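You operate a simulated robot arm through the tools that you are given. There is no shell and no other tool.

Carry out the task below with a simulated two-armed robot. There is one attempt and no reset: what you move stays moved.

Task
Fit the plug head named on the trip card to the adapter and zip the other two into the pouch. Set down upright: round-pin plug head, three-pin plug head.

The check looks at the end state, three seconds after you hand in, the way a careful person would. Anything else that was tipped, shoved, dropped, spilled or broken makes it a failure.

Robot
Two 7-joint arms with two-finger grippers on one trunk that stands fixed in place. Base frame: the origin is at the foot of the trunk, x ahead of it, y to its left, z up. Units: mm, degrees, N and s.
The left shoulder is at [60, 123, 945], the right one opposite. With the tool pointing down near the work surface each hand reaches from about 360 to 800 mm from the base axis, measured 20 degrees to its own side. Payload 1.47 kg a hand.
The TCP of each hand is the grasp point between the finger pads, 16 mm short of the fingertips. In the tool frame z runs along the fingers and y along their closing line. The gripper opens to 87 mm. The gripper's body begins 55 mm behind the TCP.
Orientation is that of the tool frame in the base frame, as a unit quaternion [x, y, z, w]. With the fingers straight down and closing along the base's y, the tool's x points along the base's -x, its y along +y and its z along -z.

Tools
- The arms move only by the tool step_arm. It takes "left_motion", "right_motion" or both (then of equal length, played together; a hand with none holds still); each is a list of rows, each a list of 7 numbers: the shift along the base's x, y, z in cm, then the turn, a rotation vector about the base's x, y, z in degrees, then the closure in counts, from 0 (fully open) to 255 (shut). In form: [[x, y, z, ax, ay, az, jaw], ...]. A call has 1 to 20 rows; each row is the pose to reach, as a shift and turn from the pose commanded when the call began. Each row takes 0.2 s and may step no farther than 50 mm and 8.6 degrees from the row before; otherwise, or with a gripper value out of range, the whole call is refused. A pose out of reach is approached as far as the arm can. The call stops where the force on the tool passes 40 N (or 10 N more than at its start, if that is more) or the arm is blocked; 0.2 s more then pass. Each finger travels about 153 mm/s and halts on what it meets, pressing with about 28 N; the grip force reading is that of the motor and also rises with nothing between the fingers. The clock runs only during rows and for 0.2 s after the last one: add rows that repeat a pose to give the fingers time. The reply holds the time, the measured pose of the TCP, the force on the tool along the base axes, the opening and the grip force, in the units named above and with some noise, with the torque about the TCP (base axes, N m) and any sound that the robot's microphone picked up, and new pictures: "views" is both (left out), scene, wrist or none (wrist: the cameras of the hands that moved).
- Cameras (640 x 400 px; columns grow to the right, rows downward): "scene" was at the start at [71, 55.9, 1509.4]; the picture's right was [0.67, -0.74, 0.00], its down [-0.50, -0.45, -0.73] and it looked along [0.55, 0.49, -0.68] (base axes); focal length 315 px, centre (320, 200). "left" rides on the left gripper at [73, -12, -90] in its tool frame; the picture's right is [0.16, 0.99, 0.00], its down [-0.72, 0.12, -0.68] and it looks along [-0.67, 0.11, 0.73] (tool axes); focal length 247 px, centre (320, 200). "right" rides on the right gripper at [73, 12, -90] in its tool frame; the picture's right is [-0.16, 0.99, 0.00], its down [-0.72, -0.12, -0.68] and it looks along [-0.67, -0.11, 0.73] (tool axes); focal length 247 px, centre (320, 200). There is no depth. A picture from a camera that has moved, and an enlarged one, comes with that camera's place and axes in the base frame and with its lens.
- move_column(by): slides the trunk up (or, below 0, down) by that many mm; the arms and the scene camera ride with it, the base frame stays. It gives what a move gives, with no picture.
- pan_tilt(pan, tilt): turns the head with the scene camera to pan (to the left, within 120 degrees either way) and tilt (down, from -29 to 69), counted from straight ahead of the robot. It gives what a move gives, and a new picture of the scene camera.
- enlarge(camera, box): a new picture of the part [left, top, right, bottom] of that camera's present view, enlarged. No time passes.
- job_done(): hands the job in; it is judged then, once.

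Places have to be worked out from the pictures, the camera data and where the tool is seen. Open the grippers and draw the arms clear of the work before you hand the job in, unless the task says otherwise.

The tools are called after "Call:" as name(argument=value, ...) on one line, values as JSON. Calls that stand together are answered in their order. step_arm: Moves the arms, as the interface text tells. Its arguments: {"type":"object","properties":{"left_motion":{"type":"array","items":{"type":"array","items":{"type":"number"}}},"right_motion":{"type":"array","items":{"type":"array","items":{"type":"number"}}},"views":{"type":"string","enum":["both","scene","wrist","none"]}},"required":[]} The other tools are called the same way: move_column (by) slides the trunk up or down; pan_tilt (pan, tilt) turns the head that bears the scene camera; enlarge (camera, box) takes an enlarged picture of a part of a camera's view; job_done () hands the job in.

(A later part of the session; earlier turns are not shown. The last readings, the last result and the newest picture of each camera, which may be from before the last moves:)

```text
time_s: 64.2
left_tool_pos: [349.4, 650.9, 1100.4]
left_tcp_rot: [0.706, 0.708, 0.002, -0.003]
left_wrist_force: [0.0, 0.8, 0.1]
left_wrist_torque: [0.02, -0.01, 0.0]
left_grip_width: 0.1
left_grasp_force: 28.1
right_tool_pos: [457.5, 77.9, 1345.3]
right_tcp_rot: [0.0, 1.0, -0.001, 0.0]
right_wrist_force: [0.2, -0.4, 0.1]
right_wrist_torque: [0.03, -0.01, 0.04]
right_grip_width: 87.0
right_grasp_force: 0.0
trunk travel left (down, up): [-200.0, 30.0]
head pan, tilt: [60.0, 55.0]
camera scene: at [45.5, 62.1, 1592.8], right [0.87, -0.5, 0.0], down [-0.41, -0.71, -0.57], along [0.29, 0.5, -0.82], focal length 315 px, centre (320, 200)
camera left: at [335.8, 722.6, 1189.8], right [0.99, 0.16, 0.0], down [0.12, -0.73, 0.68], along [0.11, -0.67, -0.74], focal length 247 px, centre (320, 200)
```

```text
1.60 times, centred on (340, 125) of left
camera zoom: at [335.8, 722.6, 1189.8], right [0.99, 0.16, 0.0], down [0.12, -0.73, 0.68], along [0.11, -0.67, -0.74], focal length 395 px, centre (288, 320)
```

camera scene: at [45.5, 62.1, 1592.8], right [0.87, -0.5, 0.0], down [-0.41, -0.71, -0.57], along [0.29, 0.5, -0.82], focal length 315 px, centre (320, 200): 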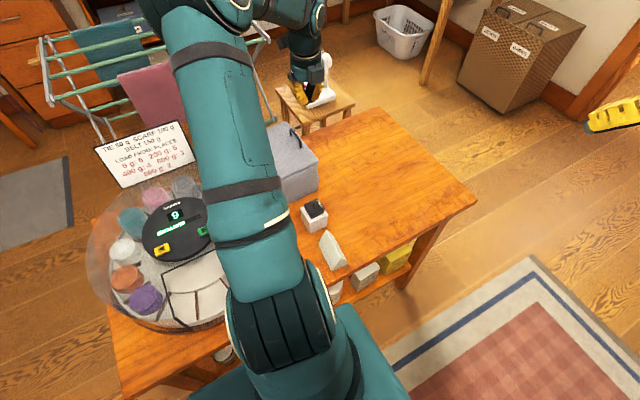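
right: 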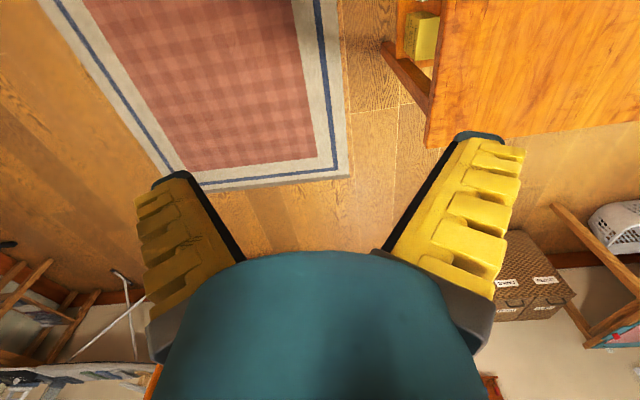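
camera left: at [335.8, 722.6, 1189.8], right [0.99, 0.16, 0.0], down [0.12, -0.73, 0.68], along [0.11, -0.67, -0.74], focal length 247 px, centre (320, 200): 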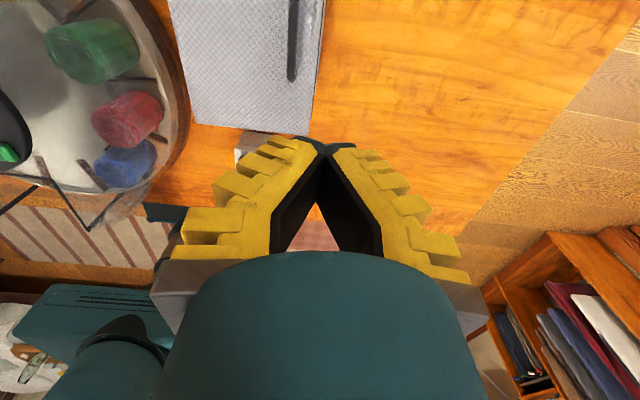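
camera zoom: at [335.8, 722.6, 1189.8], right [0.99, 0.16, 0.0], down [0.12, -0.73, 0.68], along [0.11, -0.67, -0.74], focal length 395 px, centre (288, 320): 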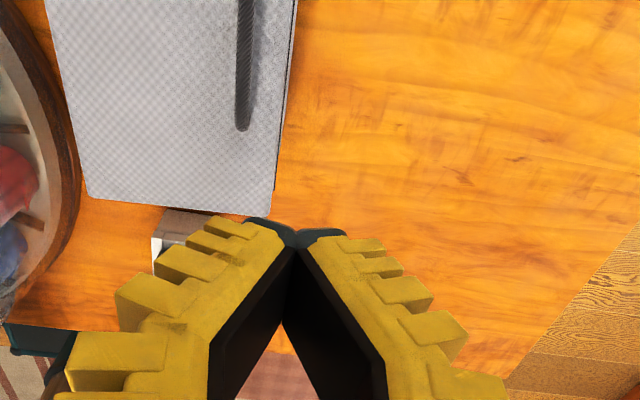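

The lid is flat and the slider rod is visible past the handle. I'll rotate to yaw 0 (closing along y) while moving to about (385, 690) at a safe height.

Call:
step_arm(left_motion=[[0.4, 0.4, 0, 0, 0, 8.5, 230], [0.8, 0.8, 0, 0, 0, 17, 195], [1.2, 1.2, 0, 0, 0, 25.5, 195], [1.6, 1.6, 0, 0, 0, 34, 195], [2, 2, 0, 0, 0, 42.5, 195], [2.4, 2.4, 0, 0, 0, 51, 195], [2.8, 2.8, 0, 0, 0, 59.5, 195], [3.2, 3.2, 0, 0, 0, 68, 195], [3.4, 3.6, 0, 0, 0, 76.5, 195], [3.6, 4, 0, 0, 0, 85, 195], [3.6, 4, 0, 0, 0, 90, 195]])

Call:
enlarge(camera="left", box=[200, 0, 480, 250])

```text
time_s: 66.6
left_tool_pos: [383.9, 692.0, 1097.7]
left_tcp_rot: [-0.003, 1.0, 0.0, -0.002]
left_wrist_force: [-0.3, -1.0, -0.2]
left_wrist_torque: [-0.01, -0.05, -0.06]
left_grip_width: 27.0
left_grasp_force: 4.9
right_tool_pos: [458.1, 80.0, 1346.9]
right_tcp_rot: [0.0, 1.0, -0.001, 0.001]
right_wrist_force: [-0.4, 0.3, 0.7]
right_wrist_torque: [0.05, -0.01, 0.0]
right_grip_width: 87.0
right_grasp_force: 0.1
trunk travel left (down, up): [-200.0, 30.0]
head pan, tilt: [60.0, 55.0]
camera scene: at [45.2, 62.5, 1592.8], right [0.87, -0.5, 0.0], down [-0.41, -0.71, -0.57], along [0.29, 0.5, -0.82], focal length 315 px, centre (320, 200)
camera left: at [311.1, 678.7, 1188.8], right [-0.16, 0.99, 0.0], down [0.73, 0.12, 0.68], along [0.67, 0.11, -0.74], focal length 247 px, centre (320, 200)
```

scene: 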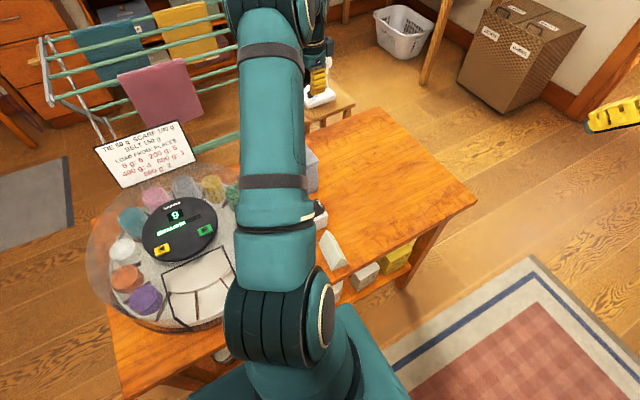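
left: 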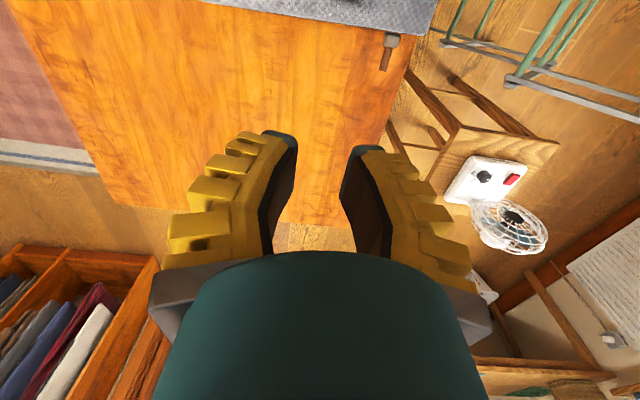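

```text
1.60 times, centred on (340, 125) of left
camera zoom: at [311.1, 678.7, 1188.8], right [-0.16, 0.99, 0.0], down [0.73, 0.12, 0.68], along [0.67, 0.11, -0.74], focal length 395 px, centre (288, 320)
```

zoom: 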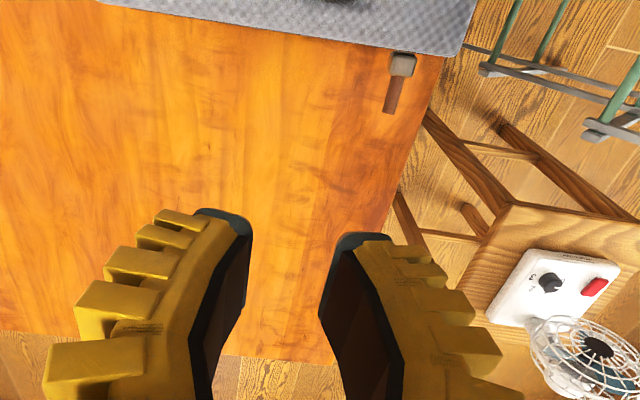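

The slider is clear in both views: rod tip near (374, 754, 911), pointing +x. I'll approach above it with a 20° tilt for reach and the fingers at a ~27 mm gap to straddle the rod.

Call:
step_arm(left_motion=[[-0.4, 1.5, -2, 5, 0, 0, 195], [-0.8, 3, -4, 10, 0, 0, 195], [-1, 4.5, -6, 15, 0, 0, 195], [-1, 6.2, -9, 20, 0, 0, 195], [-1, 6.2, -11, 20, 0, 0, 195], [-1, 6.2, -11, 20, 0, 0, 195]])

Call:
enlarge(camera="left", box=[220, 60, 420, 260])

Call:
enlarge(camera="scene", box=[250, 60, 350, 180])

```text
time_s: 68.0
left_tool_pos: [374.9, 753.7, 988.1]
left_tcp_rot: [-0.003, 0.985, 0.174, -0.001]
left_wrist_force: [0.2, 0.5, -0.1]
left_wrist_torque: [-0.01, 0.0, 0.01]
left_grip_width: 27.1
left_grasp_force: 4.9
right_tool_pos: [457.7, 79.8, 1345.2]
right_tcp_rot: [0.0, 1.0, -0.001, 0.0]
right_wrist_force: [-0.7, 0.5, -0.4]
right_wrist_torque: [0.03, -0.03, 0.01]
right_grip_width: 86.7
right_grasp_force: 0.0
trunk travel left (down, up): [-200.0, 30.0]
head pan, tilt: [60.0, 55.0]
camera scene: at [45.4, 62.7, 1592.8], right [0.87, -0.5, 0.0], down [-0.41, -0.71, -0.57], along [0.29, 0.5, -0.82], focal length 315 px, centre (320, 200)
camera left: at [301.2, 710.9, 1069.3], right [-0.16, 0.93, 0.34], down [0.73, -0.12, 0.68], along [0.67, 0.36, -0.65], focal length 247 px, centre (320, 200)
```

scene: 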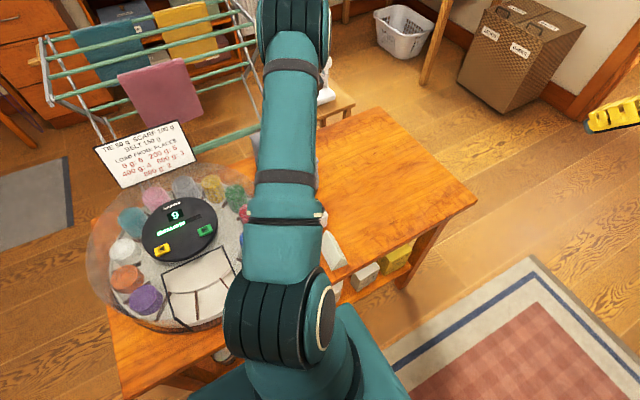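
left: 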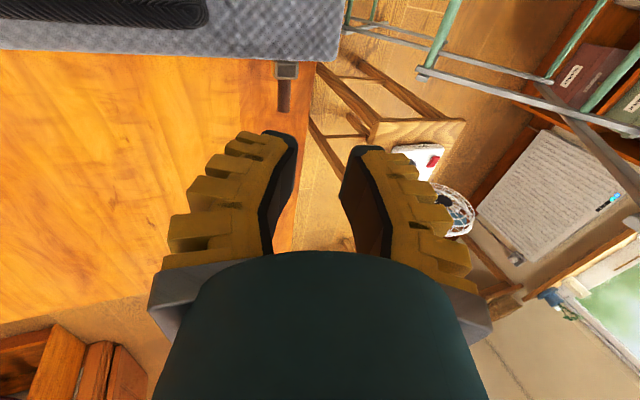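

```text
2.00 times, centred on (320, 160) of left
camera zoom: at [301.2, 710.9, 1069.3], right [-0.16, 0.93, 0.34], down [0.73, -0.12, 0.68], along [0.67, 0.36, -0.65], focal length 494 px, centre (320, 280)
```

zoom: 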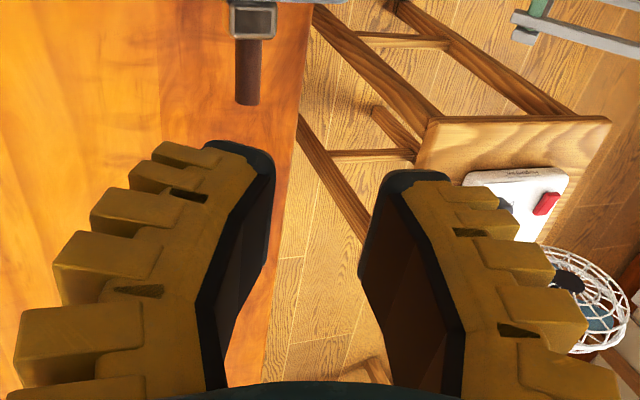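

```text
3.33 times, centred on (300, 120) of scene
camera zoom: at [45.4, 62.7, 1592.8], right [0.87, -0.5, 0.0], down [-0.41, -0.71, -0.57], along [0.29, 0.5, -0.82], focal length 1049 px, centre (387, 467)
```

zoom: 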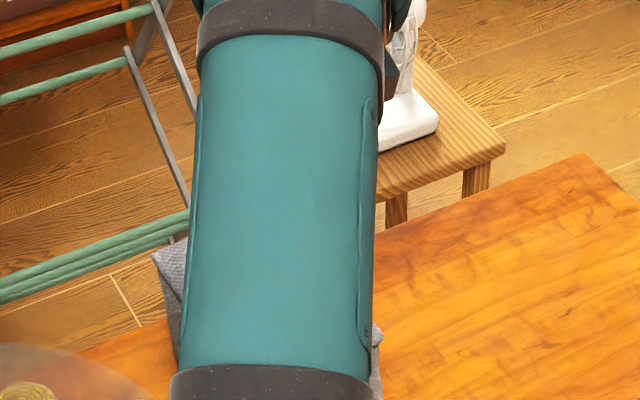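

The rod is at x≈357–374, y≈754, z≈911, and the hand reaches it. I'll descend along the tilted tool axis so both fingers pass on either side of it.

Call:
step_arm(left_motion=[[0, -0.8, -2.5, 0, 0, 0, 195], [0, -0.8, -5, 0, 0, 0, 195], [0, -0.5, -5.8, 0, 0, 0, 195], [0, -0.2, -6.6, 0, 0, 0, 195], [0, 0.1, -7.5, 0, 0, 0, 195], [0, 0.1, -7.5, 0, 0, 0, 195]], views="wrist")

Call:
enlarge(camera="left", box=[220, 60, 420, 260])

```text
time_s: 69.4
left_tool_pos: [374.0, 753.3, 912.4]
left_tcp_rot: [-0.002, 0.985, 0.174, -0.002]
left_wrist_force: [0.3, -0.1, -0.2]
left_wrist_torque: [0.0, 0.0, -0.02]
left_grip_width: 27.0
left_grasp_force: 4.2
right_tool_pos: [458.1, 80.7, 1346.8]
right_tcp_rot: [-0.001, 1.0, 0.0, 0.0]
right_wrist_force: [-0.9, -0.1, 0.6]
right_wrist_torque: [-0.02, 0.01, 0.03]
right_grip_width: 86.8
right_grasp_force: 0.1
trunk travel left (down, up): [-200.0, 30.0]
head pan, tilt: [60.0, 55.0]
camera left: at [301.4, 711.7, 993.7], right [-0.16, 0.93, 0.34], down [0.73, -0.12, 0.68], along [0.67, 0.36, -0.65], focal length 247 px, centre (320, 200)
```

left: 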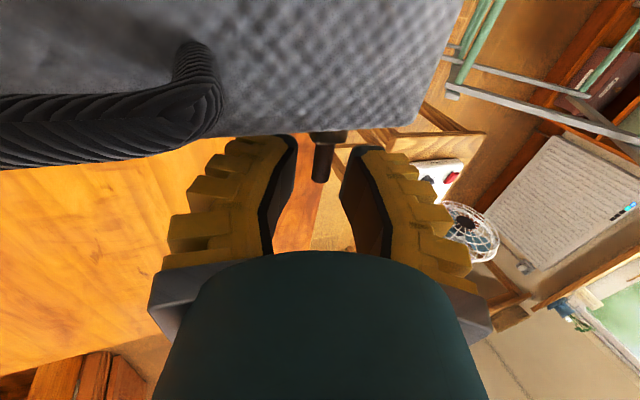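

```text
2.00 times, centred on (320, 160) of left
camera zoom: at [301.4, 711.7, 993.7], right [-0.16, 0.93, 0.34], down [0.73, -0.12, 0.68], along [0.67, 0.36, -0.65], focal length 494 px, centre (320, 280)
```

zoom: 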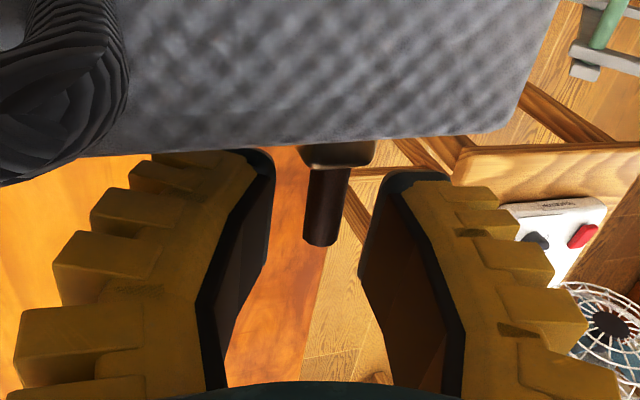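

The rod is between the fingers. I'll pull toward -y slowly for the first 30 mm and check the force and whether the pouch stays put.

Call:
step_arm(left_motion=[[0, -0.8, 0, 0, 0, 0, 215], [0, -1.6, 0, 0, 0, 0, 215], [0, -2.4, 0, 0, 0, 0, 215], [0, -3.2, 0, 0, 0, 0, 215], [0, -4, 0, 0, 0, 0, 215]])

Call:
enlarge(camera="left", box=[220, 60, 420, 260])

Call:
enlarge(camera="scene", box=[220, 80, 360, 220])

```text
time_s: 70.6
left_tool_pos: [375.3, 713.7, 914.5]
left_tcp_rot: [-0.003, 0.985, 0.174, -0.002]
left_wrist_force: [0.5, 0.3, 0.7]
left_wrist_torque: [0.04, -0.02, -0.01]
left_grip_width: 20.3
left_grasp_force: 5.2
right_tool_pos: [456.8, 78.7, 1345.8]
right_tcp_rot: [0.001, 1.0, -0.001, 0.0]
right_wrist_force: [-0.5, -0.1, 0.4]
right_wrist_torque: [0.01, 0.0, 0.04]
right_grip_width: 87.1
right_grasp_force: 0.0
trunk travel left (down, up): [-200.0, 30.0]
head pan, tilt: [60.0, 55.0]
camera scene: at [45.3, 62.5, 1592.8], right [0.87, -0.5, 0.0], down [-0.41, -0.71, -0.57], along [0.29, 0.5, -0.82], focal length 315 px, centre (320, 200)
camera left: at [301.1, 671.1, 994.6], right [-0.16, 0.93, 0.34], down [0.73, -0.12, 0.68], along [0.67, 0.36, -0.65], focal length 247 px, centre (320, 200)
```

scene: 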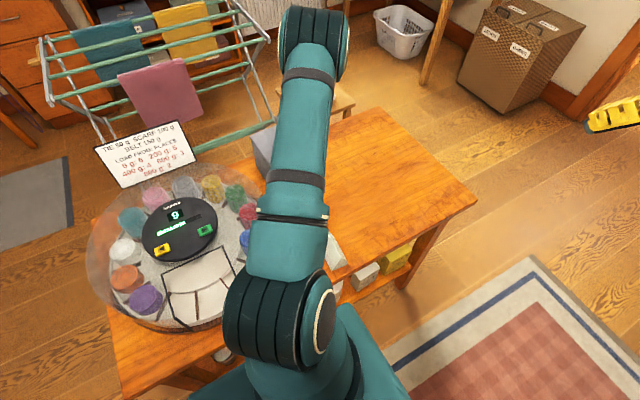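
left: 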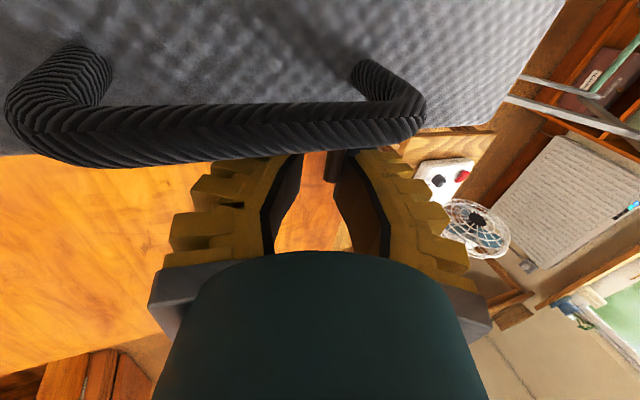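

```text
2.00 times, centred on (320, 160) of left
camera zoom: at [301.1, 671.1, 994.6], right [-0.16, 0.93, 0.34], down [0.73, -0.12, 0.68], along [0.67, 0.36, -0.65], focal length 494 px, centre (320, 280)
```

zoom: 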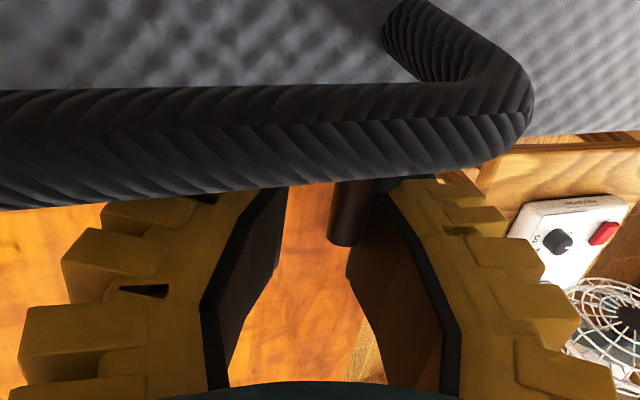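

```text
2.86 times, centred on (290, 150) of scene
camera zoom: at [45.3, 62.5, 1592.8], right [0.87, -0.5, 0.0], down [-0.41, -0.71, -0.57], along [0.29, 0.5, -0.82], focal length 899 px, centre (406, 343)
```

zoom: 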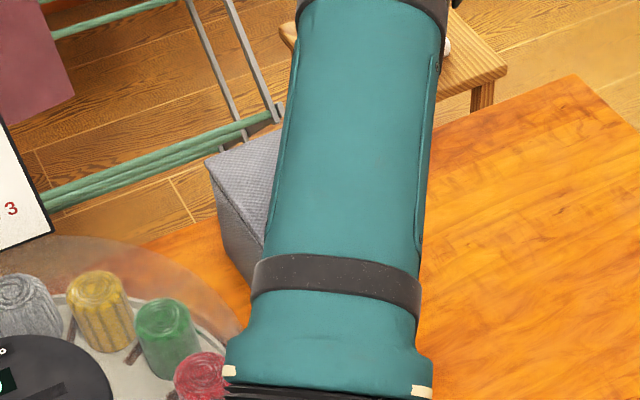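

The slider moves freely with almost no force, and the pouch is staying put. I'll continue to y≈640, then go in small increments near the end of the track.

Call:
step_arm(left_motion=[[0, -1, 0, 0, 0, 0, 215], [0, -2, 0, 0, 0, 0, 215], [0, -3, 0, 0, 0, 0, 215], [0, -4, 0, 0, 0, 0, 215], [0, -5, 0, 0, 0, 0, 215], [0, -6, 0, 0, 0, 0, 215], [0, -7, 0, 0, 0, 0, 215]])

Call:
enlarge(camera="left", box=[220, 60, 420, 260])

Call:
enlarge(camera="scene", box=[220, 80, 360, 220])

```text
time_s: 72.2
left_tool_pos: [373.6, 643.8, 913.9]
left_tcp_rot: [-0.002, 0.985, 0.173, -0.002]
left_wrist_force: [-0.1, 0.1, 0.7]
left_wrist_torque: [0.01, -0.01, 0.01]
left_grip_width: 20.4
left_grasp_force: 4.8
right_tool_pos: [458.5, 79.1, 1345.3]
right_tcp_rot: [0.001, 1.0, 0.0, 0.0]
right_wrist_force: [0.9, 0.1, -0.4]
right_wrist_torque: [-0.04, -0.01, 0.01]
right_grip_width: 86.8
right_grasp_force: 0.0
trunk travel left (down, up): [-200.0, 30.0]
head pan, tilt: [60.0, 55.0]
camera scene: at [45.4, 62.5, 1592.8], right [0.87, -0.5, 0.0], down [-0.41, -0.71, -0.57], along [0.29, 0.5, -0.82], focal length 315 px, centre (320, 200)
camera left: at [301.1, 601.1, 994.5], right [-0.16, 0.93, 0.34], down [0.73, -0.12, 0.68], along [0.67, 0.35, -0.65], focal length 247 px, centre (320, 200)
```

scene: 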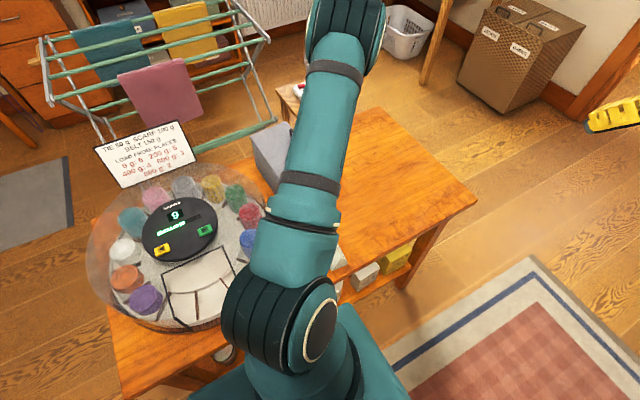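
left: 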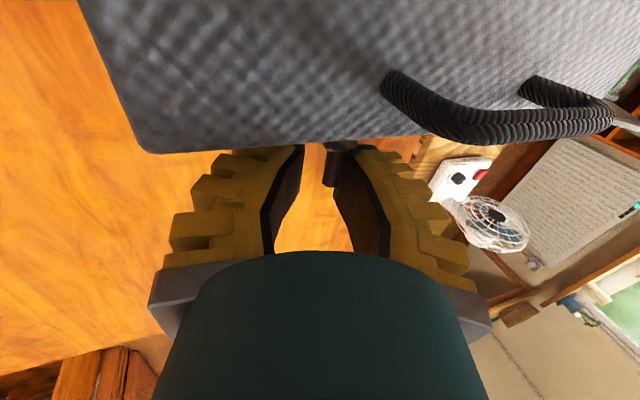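

```text
2.00 times, centred on (320, 160) of left
camera zoom: at [301.1, 601.1, 994.5], right [-0.16, 0.93, 0.34], down [0.73, -0.12, 0.68], along [0.67, 0.35, -0.65], focal length 494 px, centre (320, 280)
```

zoom: 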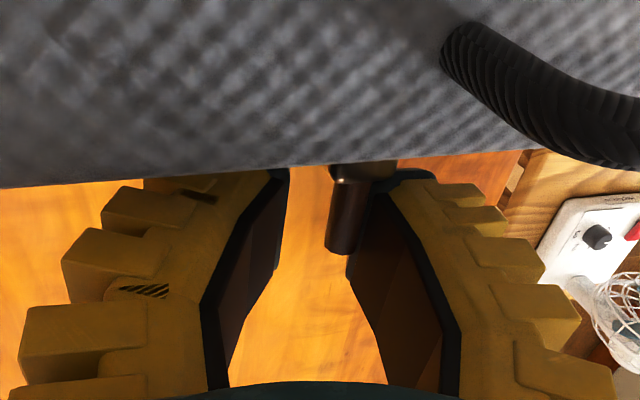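

```text
2.86 times, centred on (290, 150) of scene
camera zoom: at [45.4, 62.5, 1592.8], right [0.87, -0.5, 0.0], down [-0.41, -0.71, -0.57], along [0.29, 0.5, -0.82], focal length 899 px, centre (406, 343)
```

zoom: 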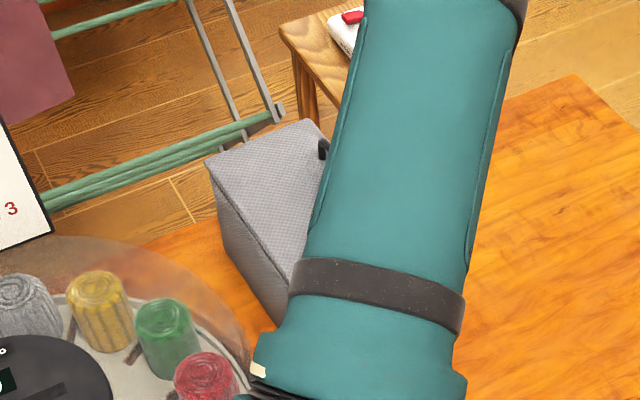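

The slider follows and the pouch hasn't shifted; it's at y≈649 with the lid edge at y≈581. I'll go another 35 mm.

Call:
step_arm(left_motion=[[0, -1, 0, 0, 0, 0, 215], [0, -2, 0, 0, 0, 0, 215], [0, -2.8, 0, 0, 0, 0, 215], [0, -3.5, 0, 0, 0, 0, 215]])

Call:
enlarge(camera="left", box=[220, 60, 420, 260])

Call:
enlarge(camera="scene", box=[220, 80, 360, 220])

```text
time_s: 73.2
left_tool_pos: [375.8, 608.8, 914.0]
left_tcp_rot: [-0.004, 0.985, 0.173, -0.002]
left_wrist_force: [2.6, -0.3, 0.3]
left_wrist_torque: [0.04, 0.01, -0.02]
left_grip_width: 20.6
left_grasp_force: 5.1
right_tool_pos: [457.7, 78.6, 1345.8]
right_tcp_rot: [0.0, 1.0, 0.0, 0.0]
right_wrist_force: [-0.9, -0.1, 1.2]
right_wrist_torque: [0.0, -0.01, 0.03]
right_grip_width: 86.8
right_grasp_force: 0.0
trunk travel left (down, up): [-200.0, 30.0]
head pan, tilt: [60.0, 55.0]
camera scene: at [45.6, 62.6, 1592.7], right [0.87, -0.5, 0.0], down [-0.41, -0.71, -0.57], along [0.29, 0.5, -0.82], focal length 315 px, centre (320, 200)
camera left: at [301.7, 566.4, 994.6], right [-0.16, 0.93, 0.34], down [0.73, -0.12, 0.68], along [0.67, 0.36, -0.65], focal length 247 px, centre (320, 200)
```

scene: 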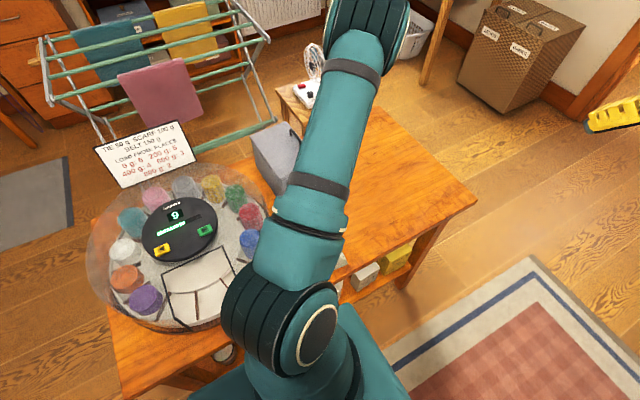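
left: 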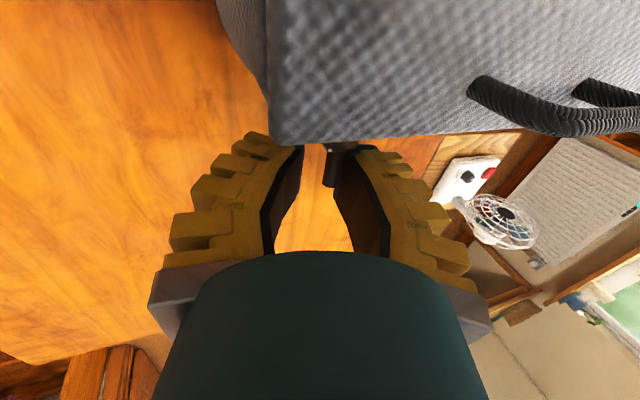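

```text
2.00 times, centred on (320, 160) of left
camera zoom: at [301.7, 566.4, 994.6], right [-0.16, 0.93, 0.34], down [0.73, -0.12, 0.68], along [0.67, 0.36, -0.65], focal length 494 px, centre (320, 280)
```

zoom: 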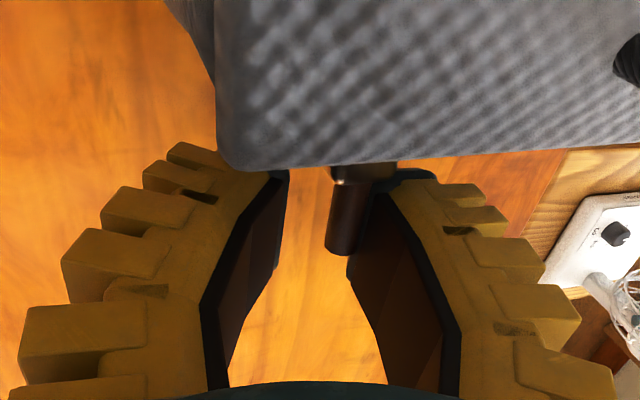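

```text
2.86 times, centred on (290, 150) of scene
camera zoom: at [45.6, 62.6, 1592.7], right [0.87, -0.5, 0.0], down [-0.41, -0.71, -0.57], along [0.29, 0.5, -0.82], focal length 899 px, centre (406, 343)
```

zoom: 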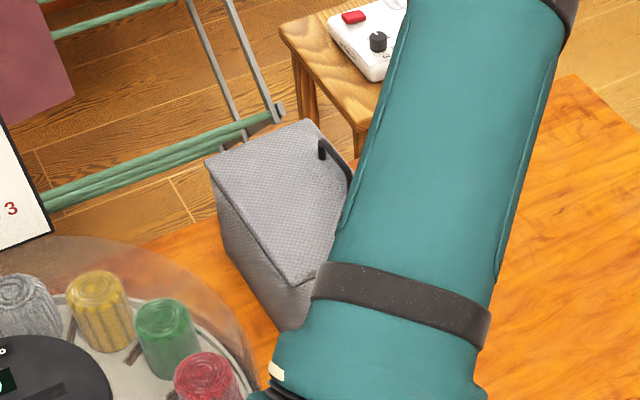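

The slider is at y≈614, and by symmetry the track should end near y≈600. I'll continue in 2 mm rows and watch the force.

Call:
step_arm(left_motion=[[0, -0.2, 0, 0, 0, 0, 215], [0, -0.4, 0, 0, 0, 0, 215], [0, -0.6, 0, 0, 0, 0, 215], [0, -0.8, 0, 0, 0, 0, 215]], views="wrist")

Call:
enlarge(camera="left", box=[220, 60, 420, 260])

```text
time_s: 74.2
left_tool_pos: [375.2, 601.4, 913.1]
left_tcp_rot: [-0.001, 0.985, 0.173, -0.001]
left_wrist_force: [0.6, 0.4, 0.3]
left_wrist_torque: [0.02, 0.02, 0.02]
left_grip_width: 20.3
left_grasp_force: 5.5
right_tool_pos: [458.1, 79.9, 1343.9]
right_tcp_rot: [0.0, 1.0, 0.0, 0.0]
right_wrist_force: [-0.4, -0.2, 0.1]
right_wrist_torque: [0.06, 0.0, 0.02]
right_grip_width: 86.9
right_grasp_force: 0.1
trunk travel left (down, up): [-200.0, 30.0]
head pan, tilt: [60.0, 55.0]
camera left: at [301.7, 558.7, 994.2], right [-0.16, 0.93, 0.34], down [0.73, -0.12, 0.68], along [0.67, 0.35, -0.65], focal length 247 px, centre (320, 200)
```

left: 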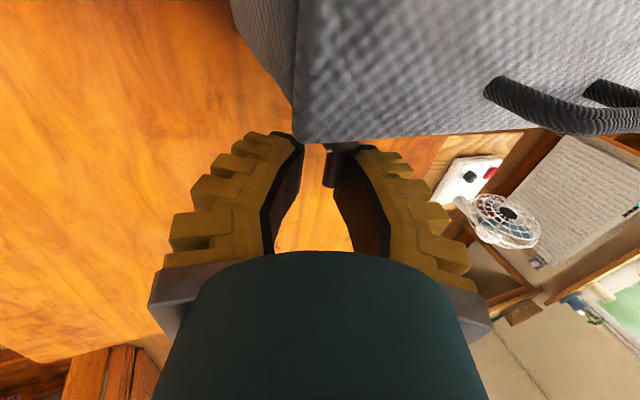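

```text
2.00 times, centred on (320, 160) of left
camera zoom: at [301.7, 558.7, 994.2], right [-0.16, 0.93, 0.34], down [0.73, -0.12, 0.68], along [0.67, 0.35, -0.65], focal length 494 px, centre (320, 280)
```

zoom: 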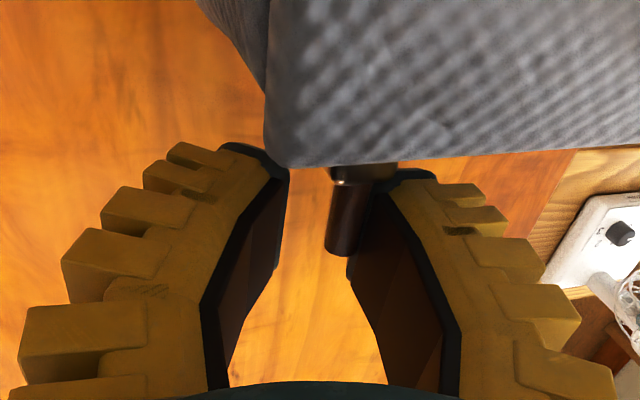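

It's still free with no force. I'll continue in small steps.

Call:
step_arm(left_motion=[[0, -0.15, 0, 0, 0, 0, 215], [0, -0.3, 0, 0, 0, 0, 215], [0, -0.45, 0, 0, 0, 0, 215], [0, -0.6, 0, 0, 0, 0, 215]], views="wrist")

Call:
enlarge(camera="left", box=[220, 60, 420, 260])

Call:
enlarge(camera="scene", box=[220, 80, 360, 220])

```text
time_s: 75.2
left_tool_pos: [374.6, 594.9, 913.5]
left_tcp_rot: [-0.002, 0.985, 0.174, -0.003]
left_wrist_force: [0.0, 2.8, 0.3]
left_wrist_torque: [-0.01, -0.01, 0.0]
left_grip_width: 21.6
left_grasp_force: 5.6
right_tool_pos: [457.7, 79.0, 1345.3]
right_tcp_rot: [0.0, 1.0, 0.0, 0.0]
right_wrist_force: [-0.2, 0.0, -0.2]
right_wrist_torque: [-0.01, 0.01, 0.01]
right_grip_width: 87.0
right_grasp_force: 0.1
trunk travel left (down, up): [-200.0, 30.0]
head pan, tilt: [60.0, 55.0]
camera left: at [301.1, 552.9, 994.3], right [-0.16, 0.93, 0.34], down [0.73, -0.12, 0.68], along [0.67, 0.36, -0.65], focal length 247 px, centre (320, 200)
```

left: 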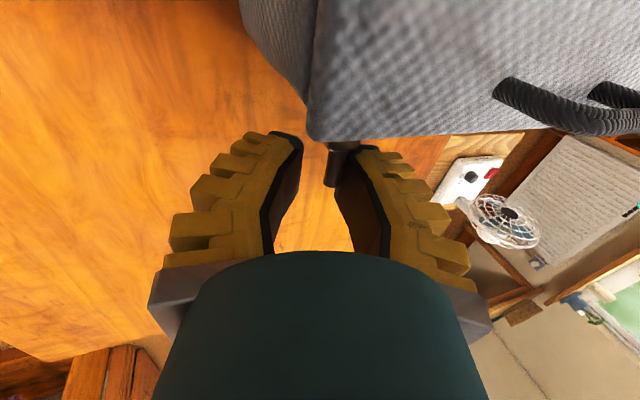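

```text
2.00 times, centred on (320, 160) of left
camera zoom: at [301.1, 552.9, 994.3], right [-0.16, 0.93, 0.34], down [0.73, -0.12, 0.68], along [0.67, 0.36, -0.65], focal length 494 px, centre (320, 280)
```

zoom: 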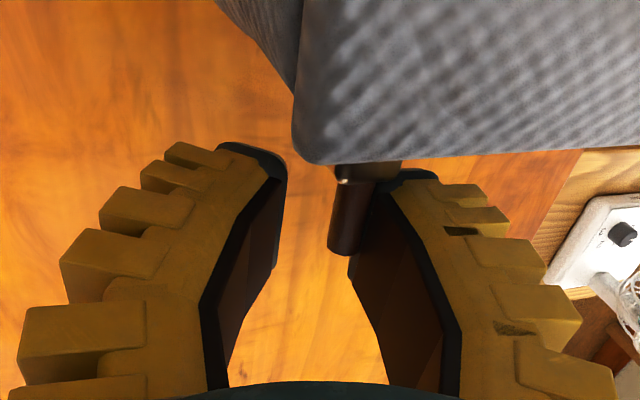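

```text
2.86 times, centred on (290, 150) of scene
camera zoom: at [45.3, 62.9, 1592.7], right [0.87, -0.5, 0.0], down [-0.41, -0.71, -0.57], along [0.29, 0.5, -0.82], focal length 899 px, centre (406, 343)
```

zoom: 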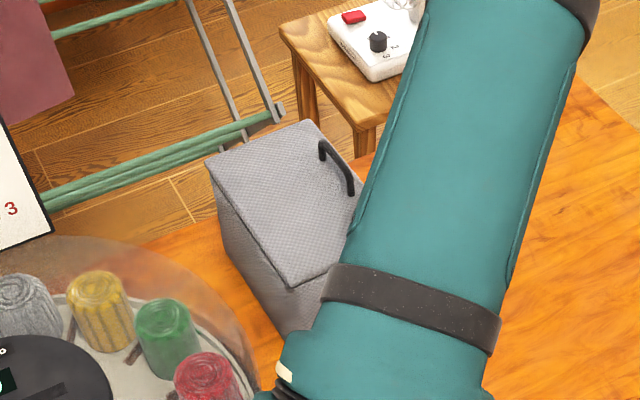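

There's now 2.8 N of resistance in y with the slider near y≈600, so it has likely reached the end. I'll nudge 2 mm more to confirm.

Call:
step_arm(left_motion=[[0, -0.1, 0, 0, 0, 0, 215], [0, -0.2, 0, 0, 0, 0, 215], [0, -0.2, 0, 0, 0, 0, 215]], views="wrist")

Call:
enlarge(camera="scene", box=[220, 80, 360, 220])

Call:
enlarge(camera="left", box=[220, 60, 420, 260])

```text
time_s: 76.0
left_tool_pos: [375.1, 592.5, 913.2]
left_tcp_rot: [-0.003, 0.985, 0.174, -0.001]
left_wrist_force: [0.3, 2.8, 0.7]
left_wrist_torque: [0.01, 0.05, -0.01]
left_grip_width: 21.7
left_grasp_force: 6.5
right_tool_pos: [457.5, 80.5, 1345.5]
right_tcp_rot: [0.0, 1.0, 0.0, 0.001]
right_wrist_force: [-0.6, -0.4, 0.9]
right_wrist_torque: [0.02, 0.01, -0.04]
right_grip_width: 86.9
right_grasp_force: 0.0
trunk travel left (down, up): [-200.0, 30.0]
head pan, tilt: [60.0, 55.0]
camera left: at [301.3, 550.6, 994.4], right [-0.16, 0.93, 0.34], down [0.73, -0.12, 0.68], along [0.67, 0.36, -0.65], focal length 247 px, centre (320, 200)
```

left: 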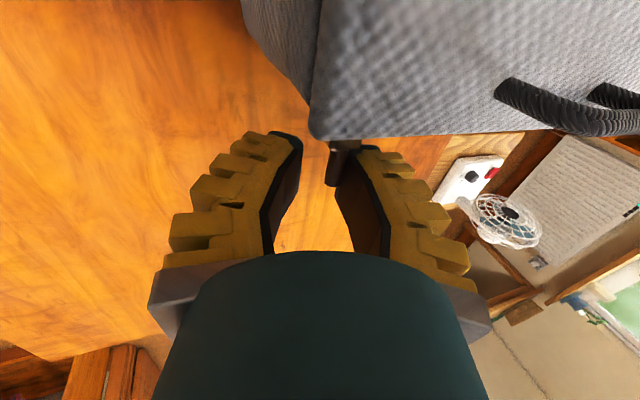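

```text
2.86 times, centred on (290, 150) of scene
camera zoom: at [45.3, 62.9, 1592.7], right [0.87, -0.5, 0.0], down [-0.41, -0.71, -0.57], along [0.29, 0.5, -0.82], focal length 899 px, centre (406, 343)
```

zoom: 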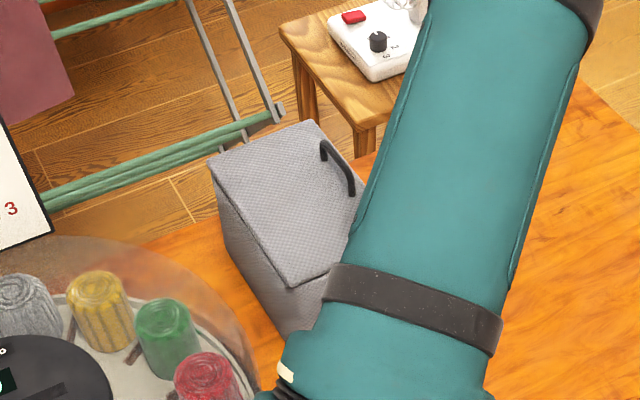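

```text
2.00 times, centred on (320, 160) of left
camera zoom: at [301.3, 550.6, 994.4], right [-0.16, 0.93, 0.34], down [0.73, -0.12, 0.68], along [0.67, 0.36, -0.65], focal length 494 px, centre (320, 280)
```

zoom: 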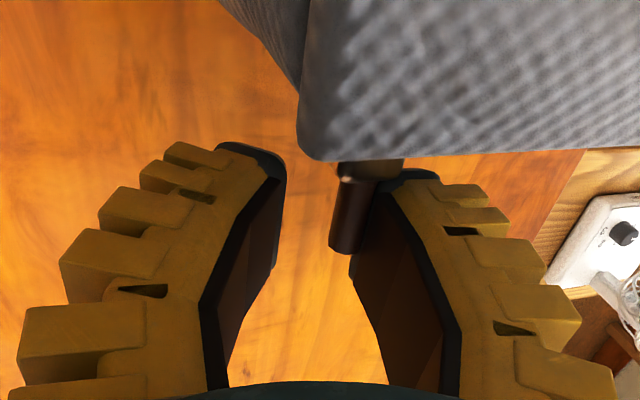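

The slider has reached the end of its track; the last nudge only began to drag the pouch by about 1 mm, so I'll stop. I'll open slightly, centre around the rod and withdraw along the tool axis.

Call:
step_arm(left_motion=[[0, 0.3, 0, 0, 0, 0, 200], [0, 0.45, 0, 0, 0, 0, 190], [0, 0.1, 1, 0, 0, 0, 190], [0, -0.5, 2.5, 0, 0, 0, 190], [0, -1.5, 5, 0, 0, 0, 190], [0, -2.5, 9, 0, 0, 0, 190], [0, -2.5, 13, 0, 0, 0, 190], [0, -2.5, 17, 0, 0, 0, 190]])

Call:
enlarge(camera="left", box=[200, 0, 480, 250])

Call:
enlarge(camera="scene", box=[220, 80, 360, 260])

```text
time_s: 77.8
left_tool_pos: [373.4, 568.2, 1085.6]
left_tcp_rot: [-0.003, 0.985, 0.174, -0.002]
left_wrist_force: [-0.9, -0.6, 0.4]
left_wrist_torque: [0.04, 0.0, -0.01]
left_grip_width: 28.5
left_grasp_force: 5.1
right_tool_pos: [456.6, 79.6, 1345.3]
right_tcp_rot: [0.0, 1.0, 0.001, 0.001]
right_wrist_force: [-0.4, 0.3, 0.9]
right_wrist_torque: [0.0, -0.02, -0.01]
right_grip_width: 87.3
right_grasp_force: 0.2
trunk travel left (down, up): [-200.0, 30.0]
head pan, tilt: [60.0, 55.0]
camera scene: at [44.2, 62.0, 1592.8], right [0.87, -0.5, 0.0], down [-0.41, -0.71, -0.57], along [0.29, 0.5, -0.82], focal length 315 px, centre (320, 200)
camera left: at [300.4, 525.2, 1165.7], right [-0.16, 0.93, 0.34], down [0.73, -0.12, 0.68], along [0.67, 0.36, -0.65], focal length 247 px, centre (320, 200)
```

scene: 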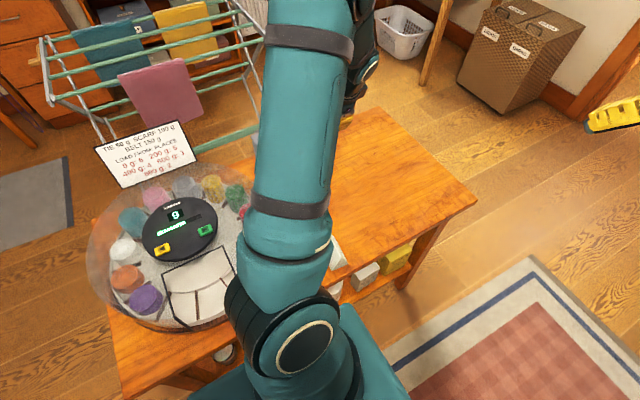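
left: 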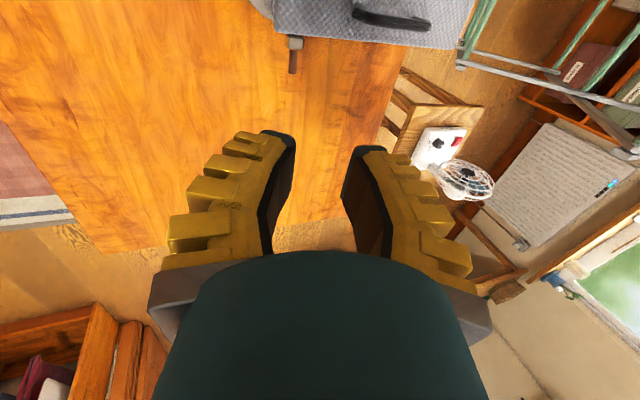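

```text
1.60 times, centred on (340, 125) of left
camera zoom: at [300.4, 525.2, 1165.7], right [-0.16, 0.93, 0.34], down [0.73, -0.12, 0.68], along [0.67, 0.36, -0.65], focal length 395 px, centre (288, 320)
```

zoom: 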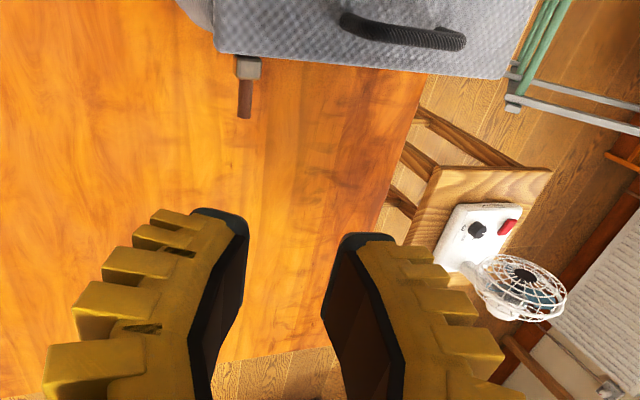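

```text
2.22 times, centred on (290, 170) of scene
camera zoom: at [44.2, 62.0, 1592.8], right [0.87, -0.5, 0.0], down [-0.41, -0.71, -0.57], along [0.29, 0.5, -0.82], focal length 699 px, centre (387, 267)
```

zoom: 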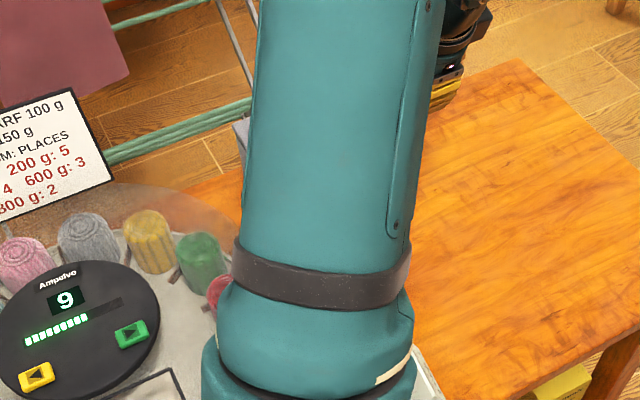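

The slider sits at the -y end and the hand is clear. I'll undo the tilt, open the gripper and move the arm well away to inspect everything with the scene camera.

Call:
step_arm(left_motion=[[0.5, -2, 1, -5, 0, 0, 100], [1, -5, 2, -10, 0, 0, 0], [2, -9, 3, -15, 0, 0, 0], [3, -13, 4, -20, 0, 0, 0], [4, -17, 5, -20, 0, 0, 0], [5, -21, 6, -20, 0, 0, 0], [6, -25, 7, -20, 0, 0, 0], [7, -28, 8, -20, 0, 0, 0]])

Call:
enlarge(camera="scene", box=[220, 100, 360, 260])

```text
time_s: 79.6
left_tool_pos: [445.4, 287.2, 1164.0]
left_tcp_rot: [-0.002, 1.0, 0.0, -0.003]
left_wrist_force: [-0.3, -0.5, -0.9]
left_wrist_torque: [0.02, 0.02, 0.02]
left_grip_width: 87.1
left_grasp_force: 0.0
right_tool_pos: [458.4, 78.4, 1345.9]
right_tcp_rot: [0.0, 1.0, 0.0, 0.0]
right_wrist_force: [0.3, 0.4, -0.4]
right_wrist_torque: [-0.02, 0.0, 0.0]
right_grip_width: 87.0
right_grasp_force: 0.1
trunk travel left (down, up): [-200.0, 30.0]
head pan, tilt: [60.0, 55.0]
camera scene: at [45.6, 62.2, 1592.8], right [0.87, -0.5, 0.0], down [-0.41, -0.71, -0.57], along [0.29, 0.5, -0.82], focal length 315 px, centre (320, 200)
camera left: at [371.7, 274.8, 1254.1], right [-0.16, 0.99, 0.0], down [0.73, 0.12, 0.68], along [0.67, 0.11, -0.74], focal length 247 px, centre (320, 200)
```

scene: 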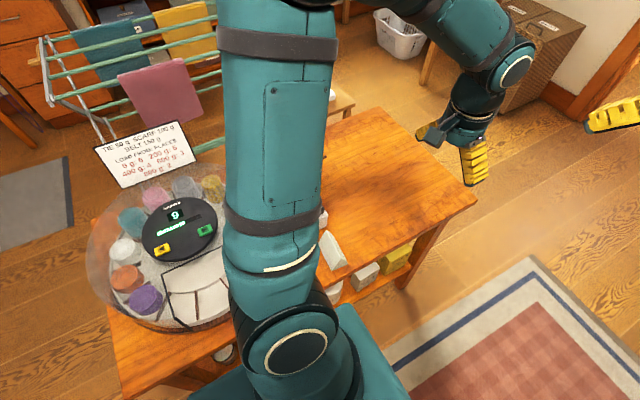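
left: 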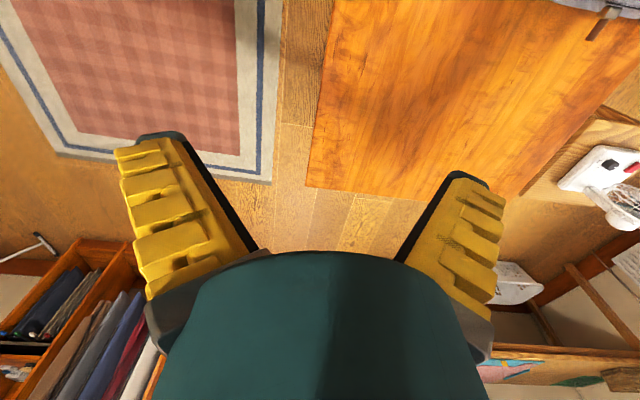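

```text
2.50 times, centred on (290, 180) of scene
camera zoom: at [45.6, 62.2, 1592.8], right [0.87, -0.5, 0.0], down [-0.41, -0.71, -0.57], along [0.29, 0.5, -0.82], focal length 787 px, centre (395, 250)
```

zoom: 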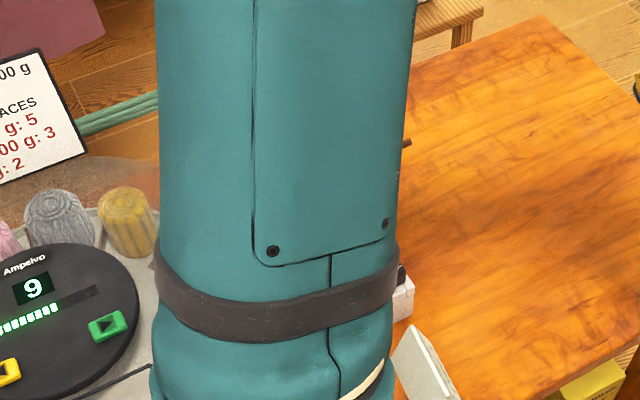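

The upper arm still hides the pouch from the scene camera. I'll extend the hand forward over the empty floor area at a safe height.

Call:
step_arm(left_motion=[[3, -1, -2, 0, 0, 0, 0], [6, -2, -4, 0, 0, 0, 0], [9, -3, -6, 0, 0, 0, 0], [12, -4, -8, 0, 0, 0, 0], [15, -4, -10, 0, 0, 0, 0], [17, -4, -12, 0, 0, 0, 0]], views="scene")

Call:
enlarge(camera="scene", box=[220, 100, 360, 260])

```text
time_s: 81.0
left_tool_pos: [615.3, 247.5, 1043.2]
left_tcp_rot: [-0.001, 1.0, 0.0, -0.003]
left_wrist_force: [0.8, -0.5, 0.5]
left_wrist_torque: [-0.01, 0.01, -0.01]
left_grip_width: 87.1
left_grasp_force: 0.1
right_tool_pos: [457.7, 79.4, 1346.0]
right_tcp_rot: [0.0, 1.0, 0.0, 0.001]
right_wrist_force: [-0.2, -1.2, -1.1]
right_wrist_torque: [-0.01, 0.01, 0.04]
right_grip_width: 86.8
right_grasp_force: 0.0
trunk travel left (down, up): [-200.0, 30.0]
head pan, tilt: [60.0, 55.0]
camera scene: at [46.1, 62.8, 1592.7], right [0.87, -0.5, 0.0], down [-0.41, -0.71, -0.57], along [0.29, 0.5, -0.82], focal length 315 px, centre (320, 200)
```

scene: 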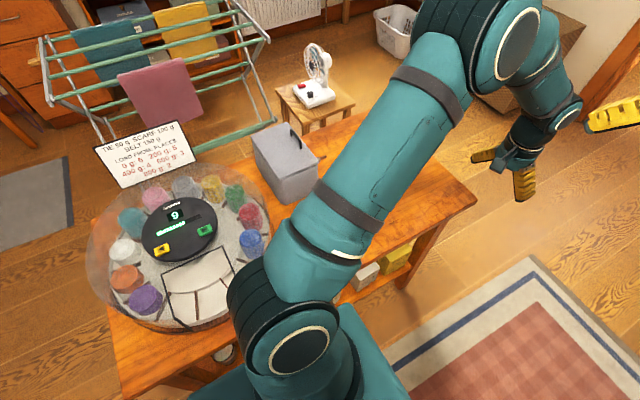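

```text
2.50 times, centred on (290, 180) of scene
camera zoom: at [46.1, 62.8, 1592.7], right [0.87, -0.5, 0.0], down [-0.41, -0.71, -0.57], along [0.29, 0.5, -0.82], focal length 787 px, centre (395, 250)
```

zoom: 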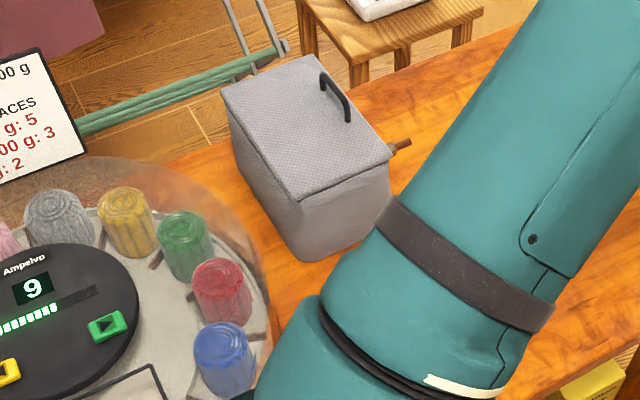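

The pouch is closed with the slider at the near end. I'll zoom to check that the lid is flush.

Call:
enlarge(camera="scene", box=[245, 110, 335, 215])

Call:
enlarge(camera="scene", box=[290, 140, 335, 190])

```text
3.81 times, centred on (290, 162) of scene
camera zoom: at [46.1, 62.8, 1592.7], right [0.87, -0.5, 0.0], down [-0.41, -0.71, -0.57], along [0.29, 0.5, -0.82], focal length 1199 px, centre (434, 343)
```

zoom: 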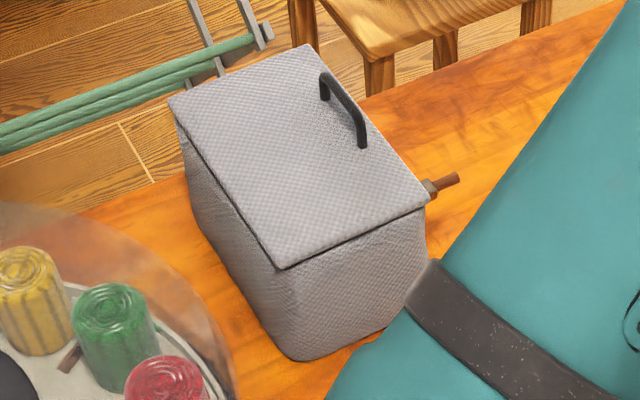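

```text
8.00 times, centred on (312, 165) of scene
camera zoom: at [46.1, 62.8, 1592.7], right [0.87, -0.5, 0.0], down [-0.41, -0.71, -0.57], along [0.29, 0.5, -0.82], focal length 2518 px, centre (380, 480)
```

zoom: 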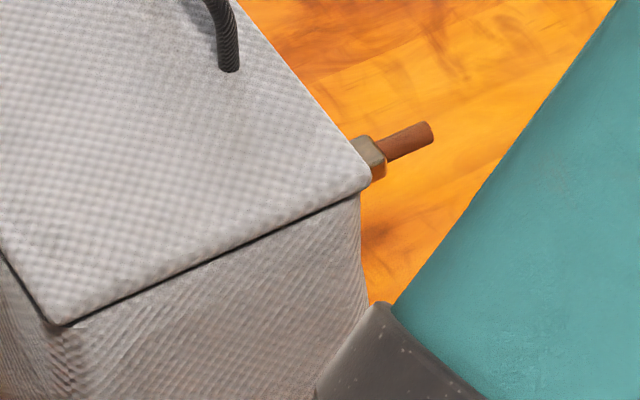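

The lid is flush and the slider is at its end. I'll shift the arm once more to confirm the adapter with Type 1 and the card are undisturbed.

Call:
step_arm(left_motion=[[-2, 2, 4, 0, 0, 0, 0], [-5, 4, 8, 0, 0, 0, 0], [-8, 7, 11, 0, 0, 0, 0], [-11, 10, 14, 0, 0, 0, 0], [-14, 14, 17, 0, 0, 0, 0], [-16, 18, 20, 0, 0, 0, 0], [-17, 22, 22, 0, 0, 0, 0]], views="both")

Call:
enlarge(camera="scene", box=[240, 100, 400, 280])

```text
refused: row 2 steps farther than a row can; nothing moved
```

```text
2.22 times, centred on (320, 190) of scene
camera zoom: at [46.1, 62.8, 1592.7], right [0.87, -0.5, 0.0], down [-0.41, -0.71, -0.57], along [0.29, 0.5, -0.82], focal length 699 px, centre (320, 222)
```

zoom: 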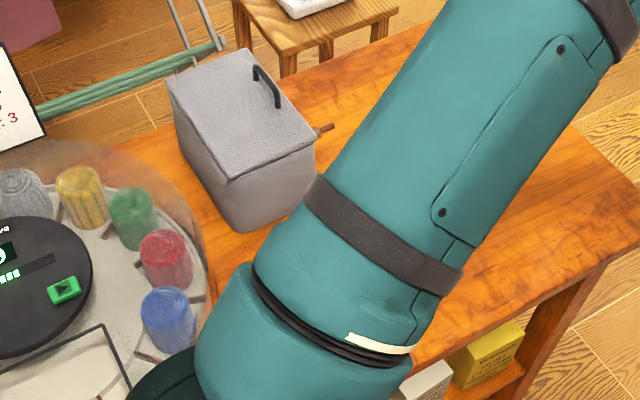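

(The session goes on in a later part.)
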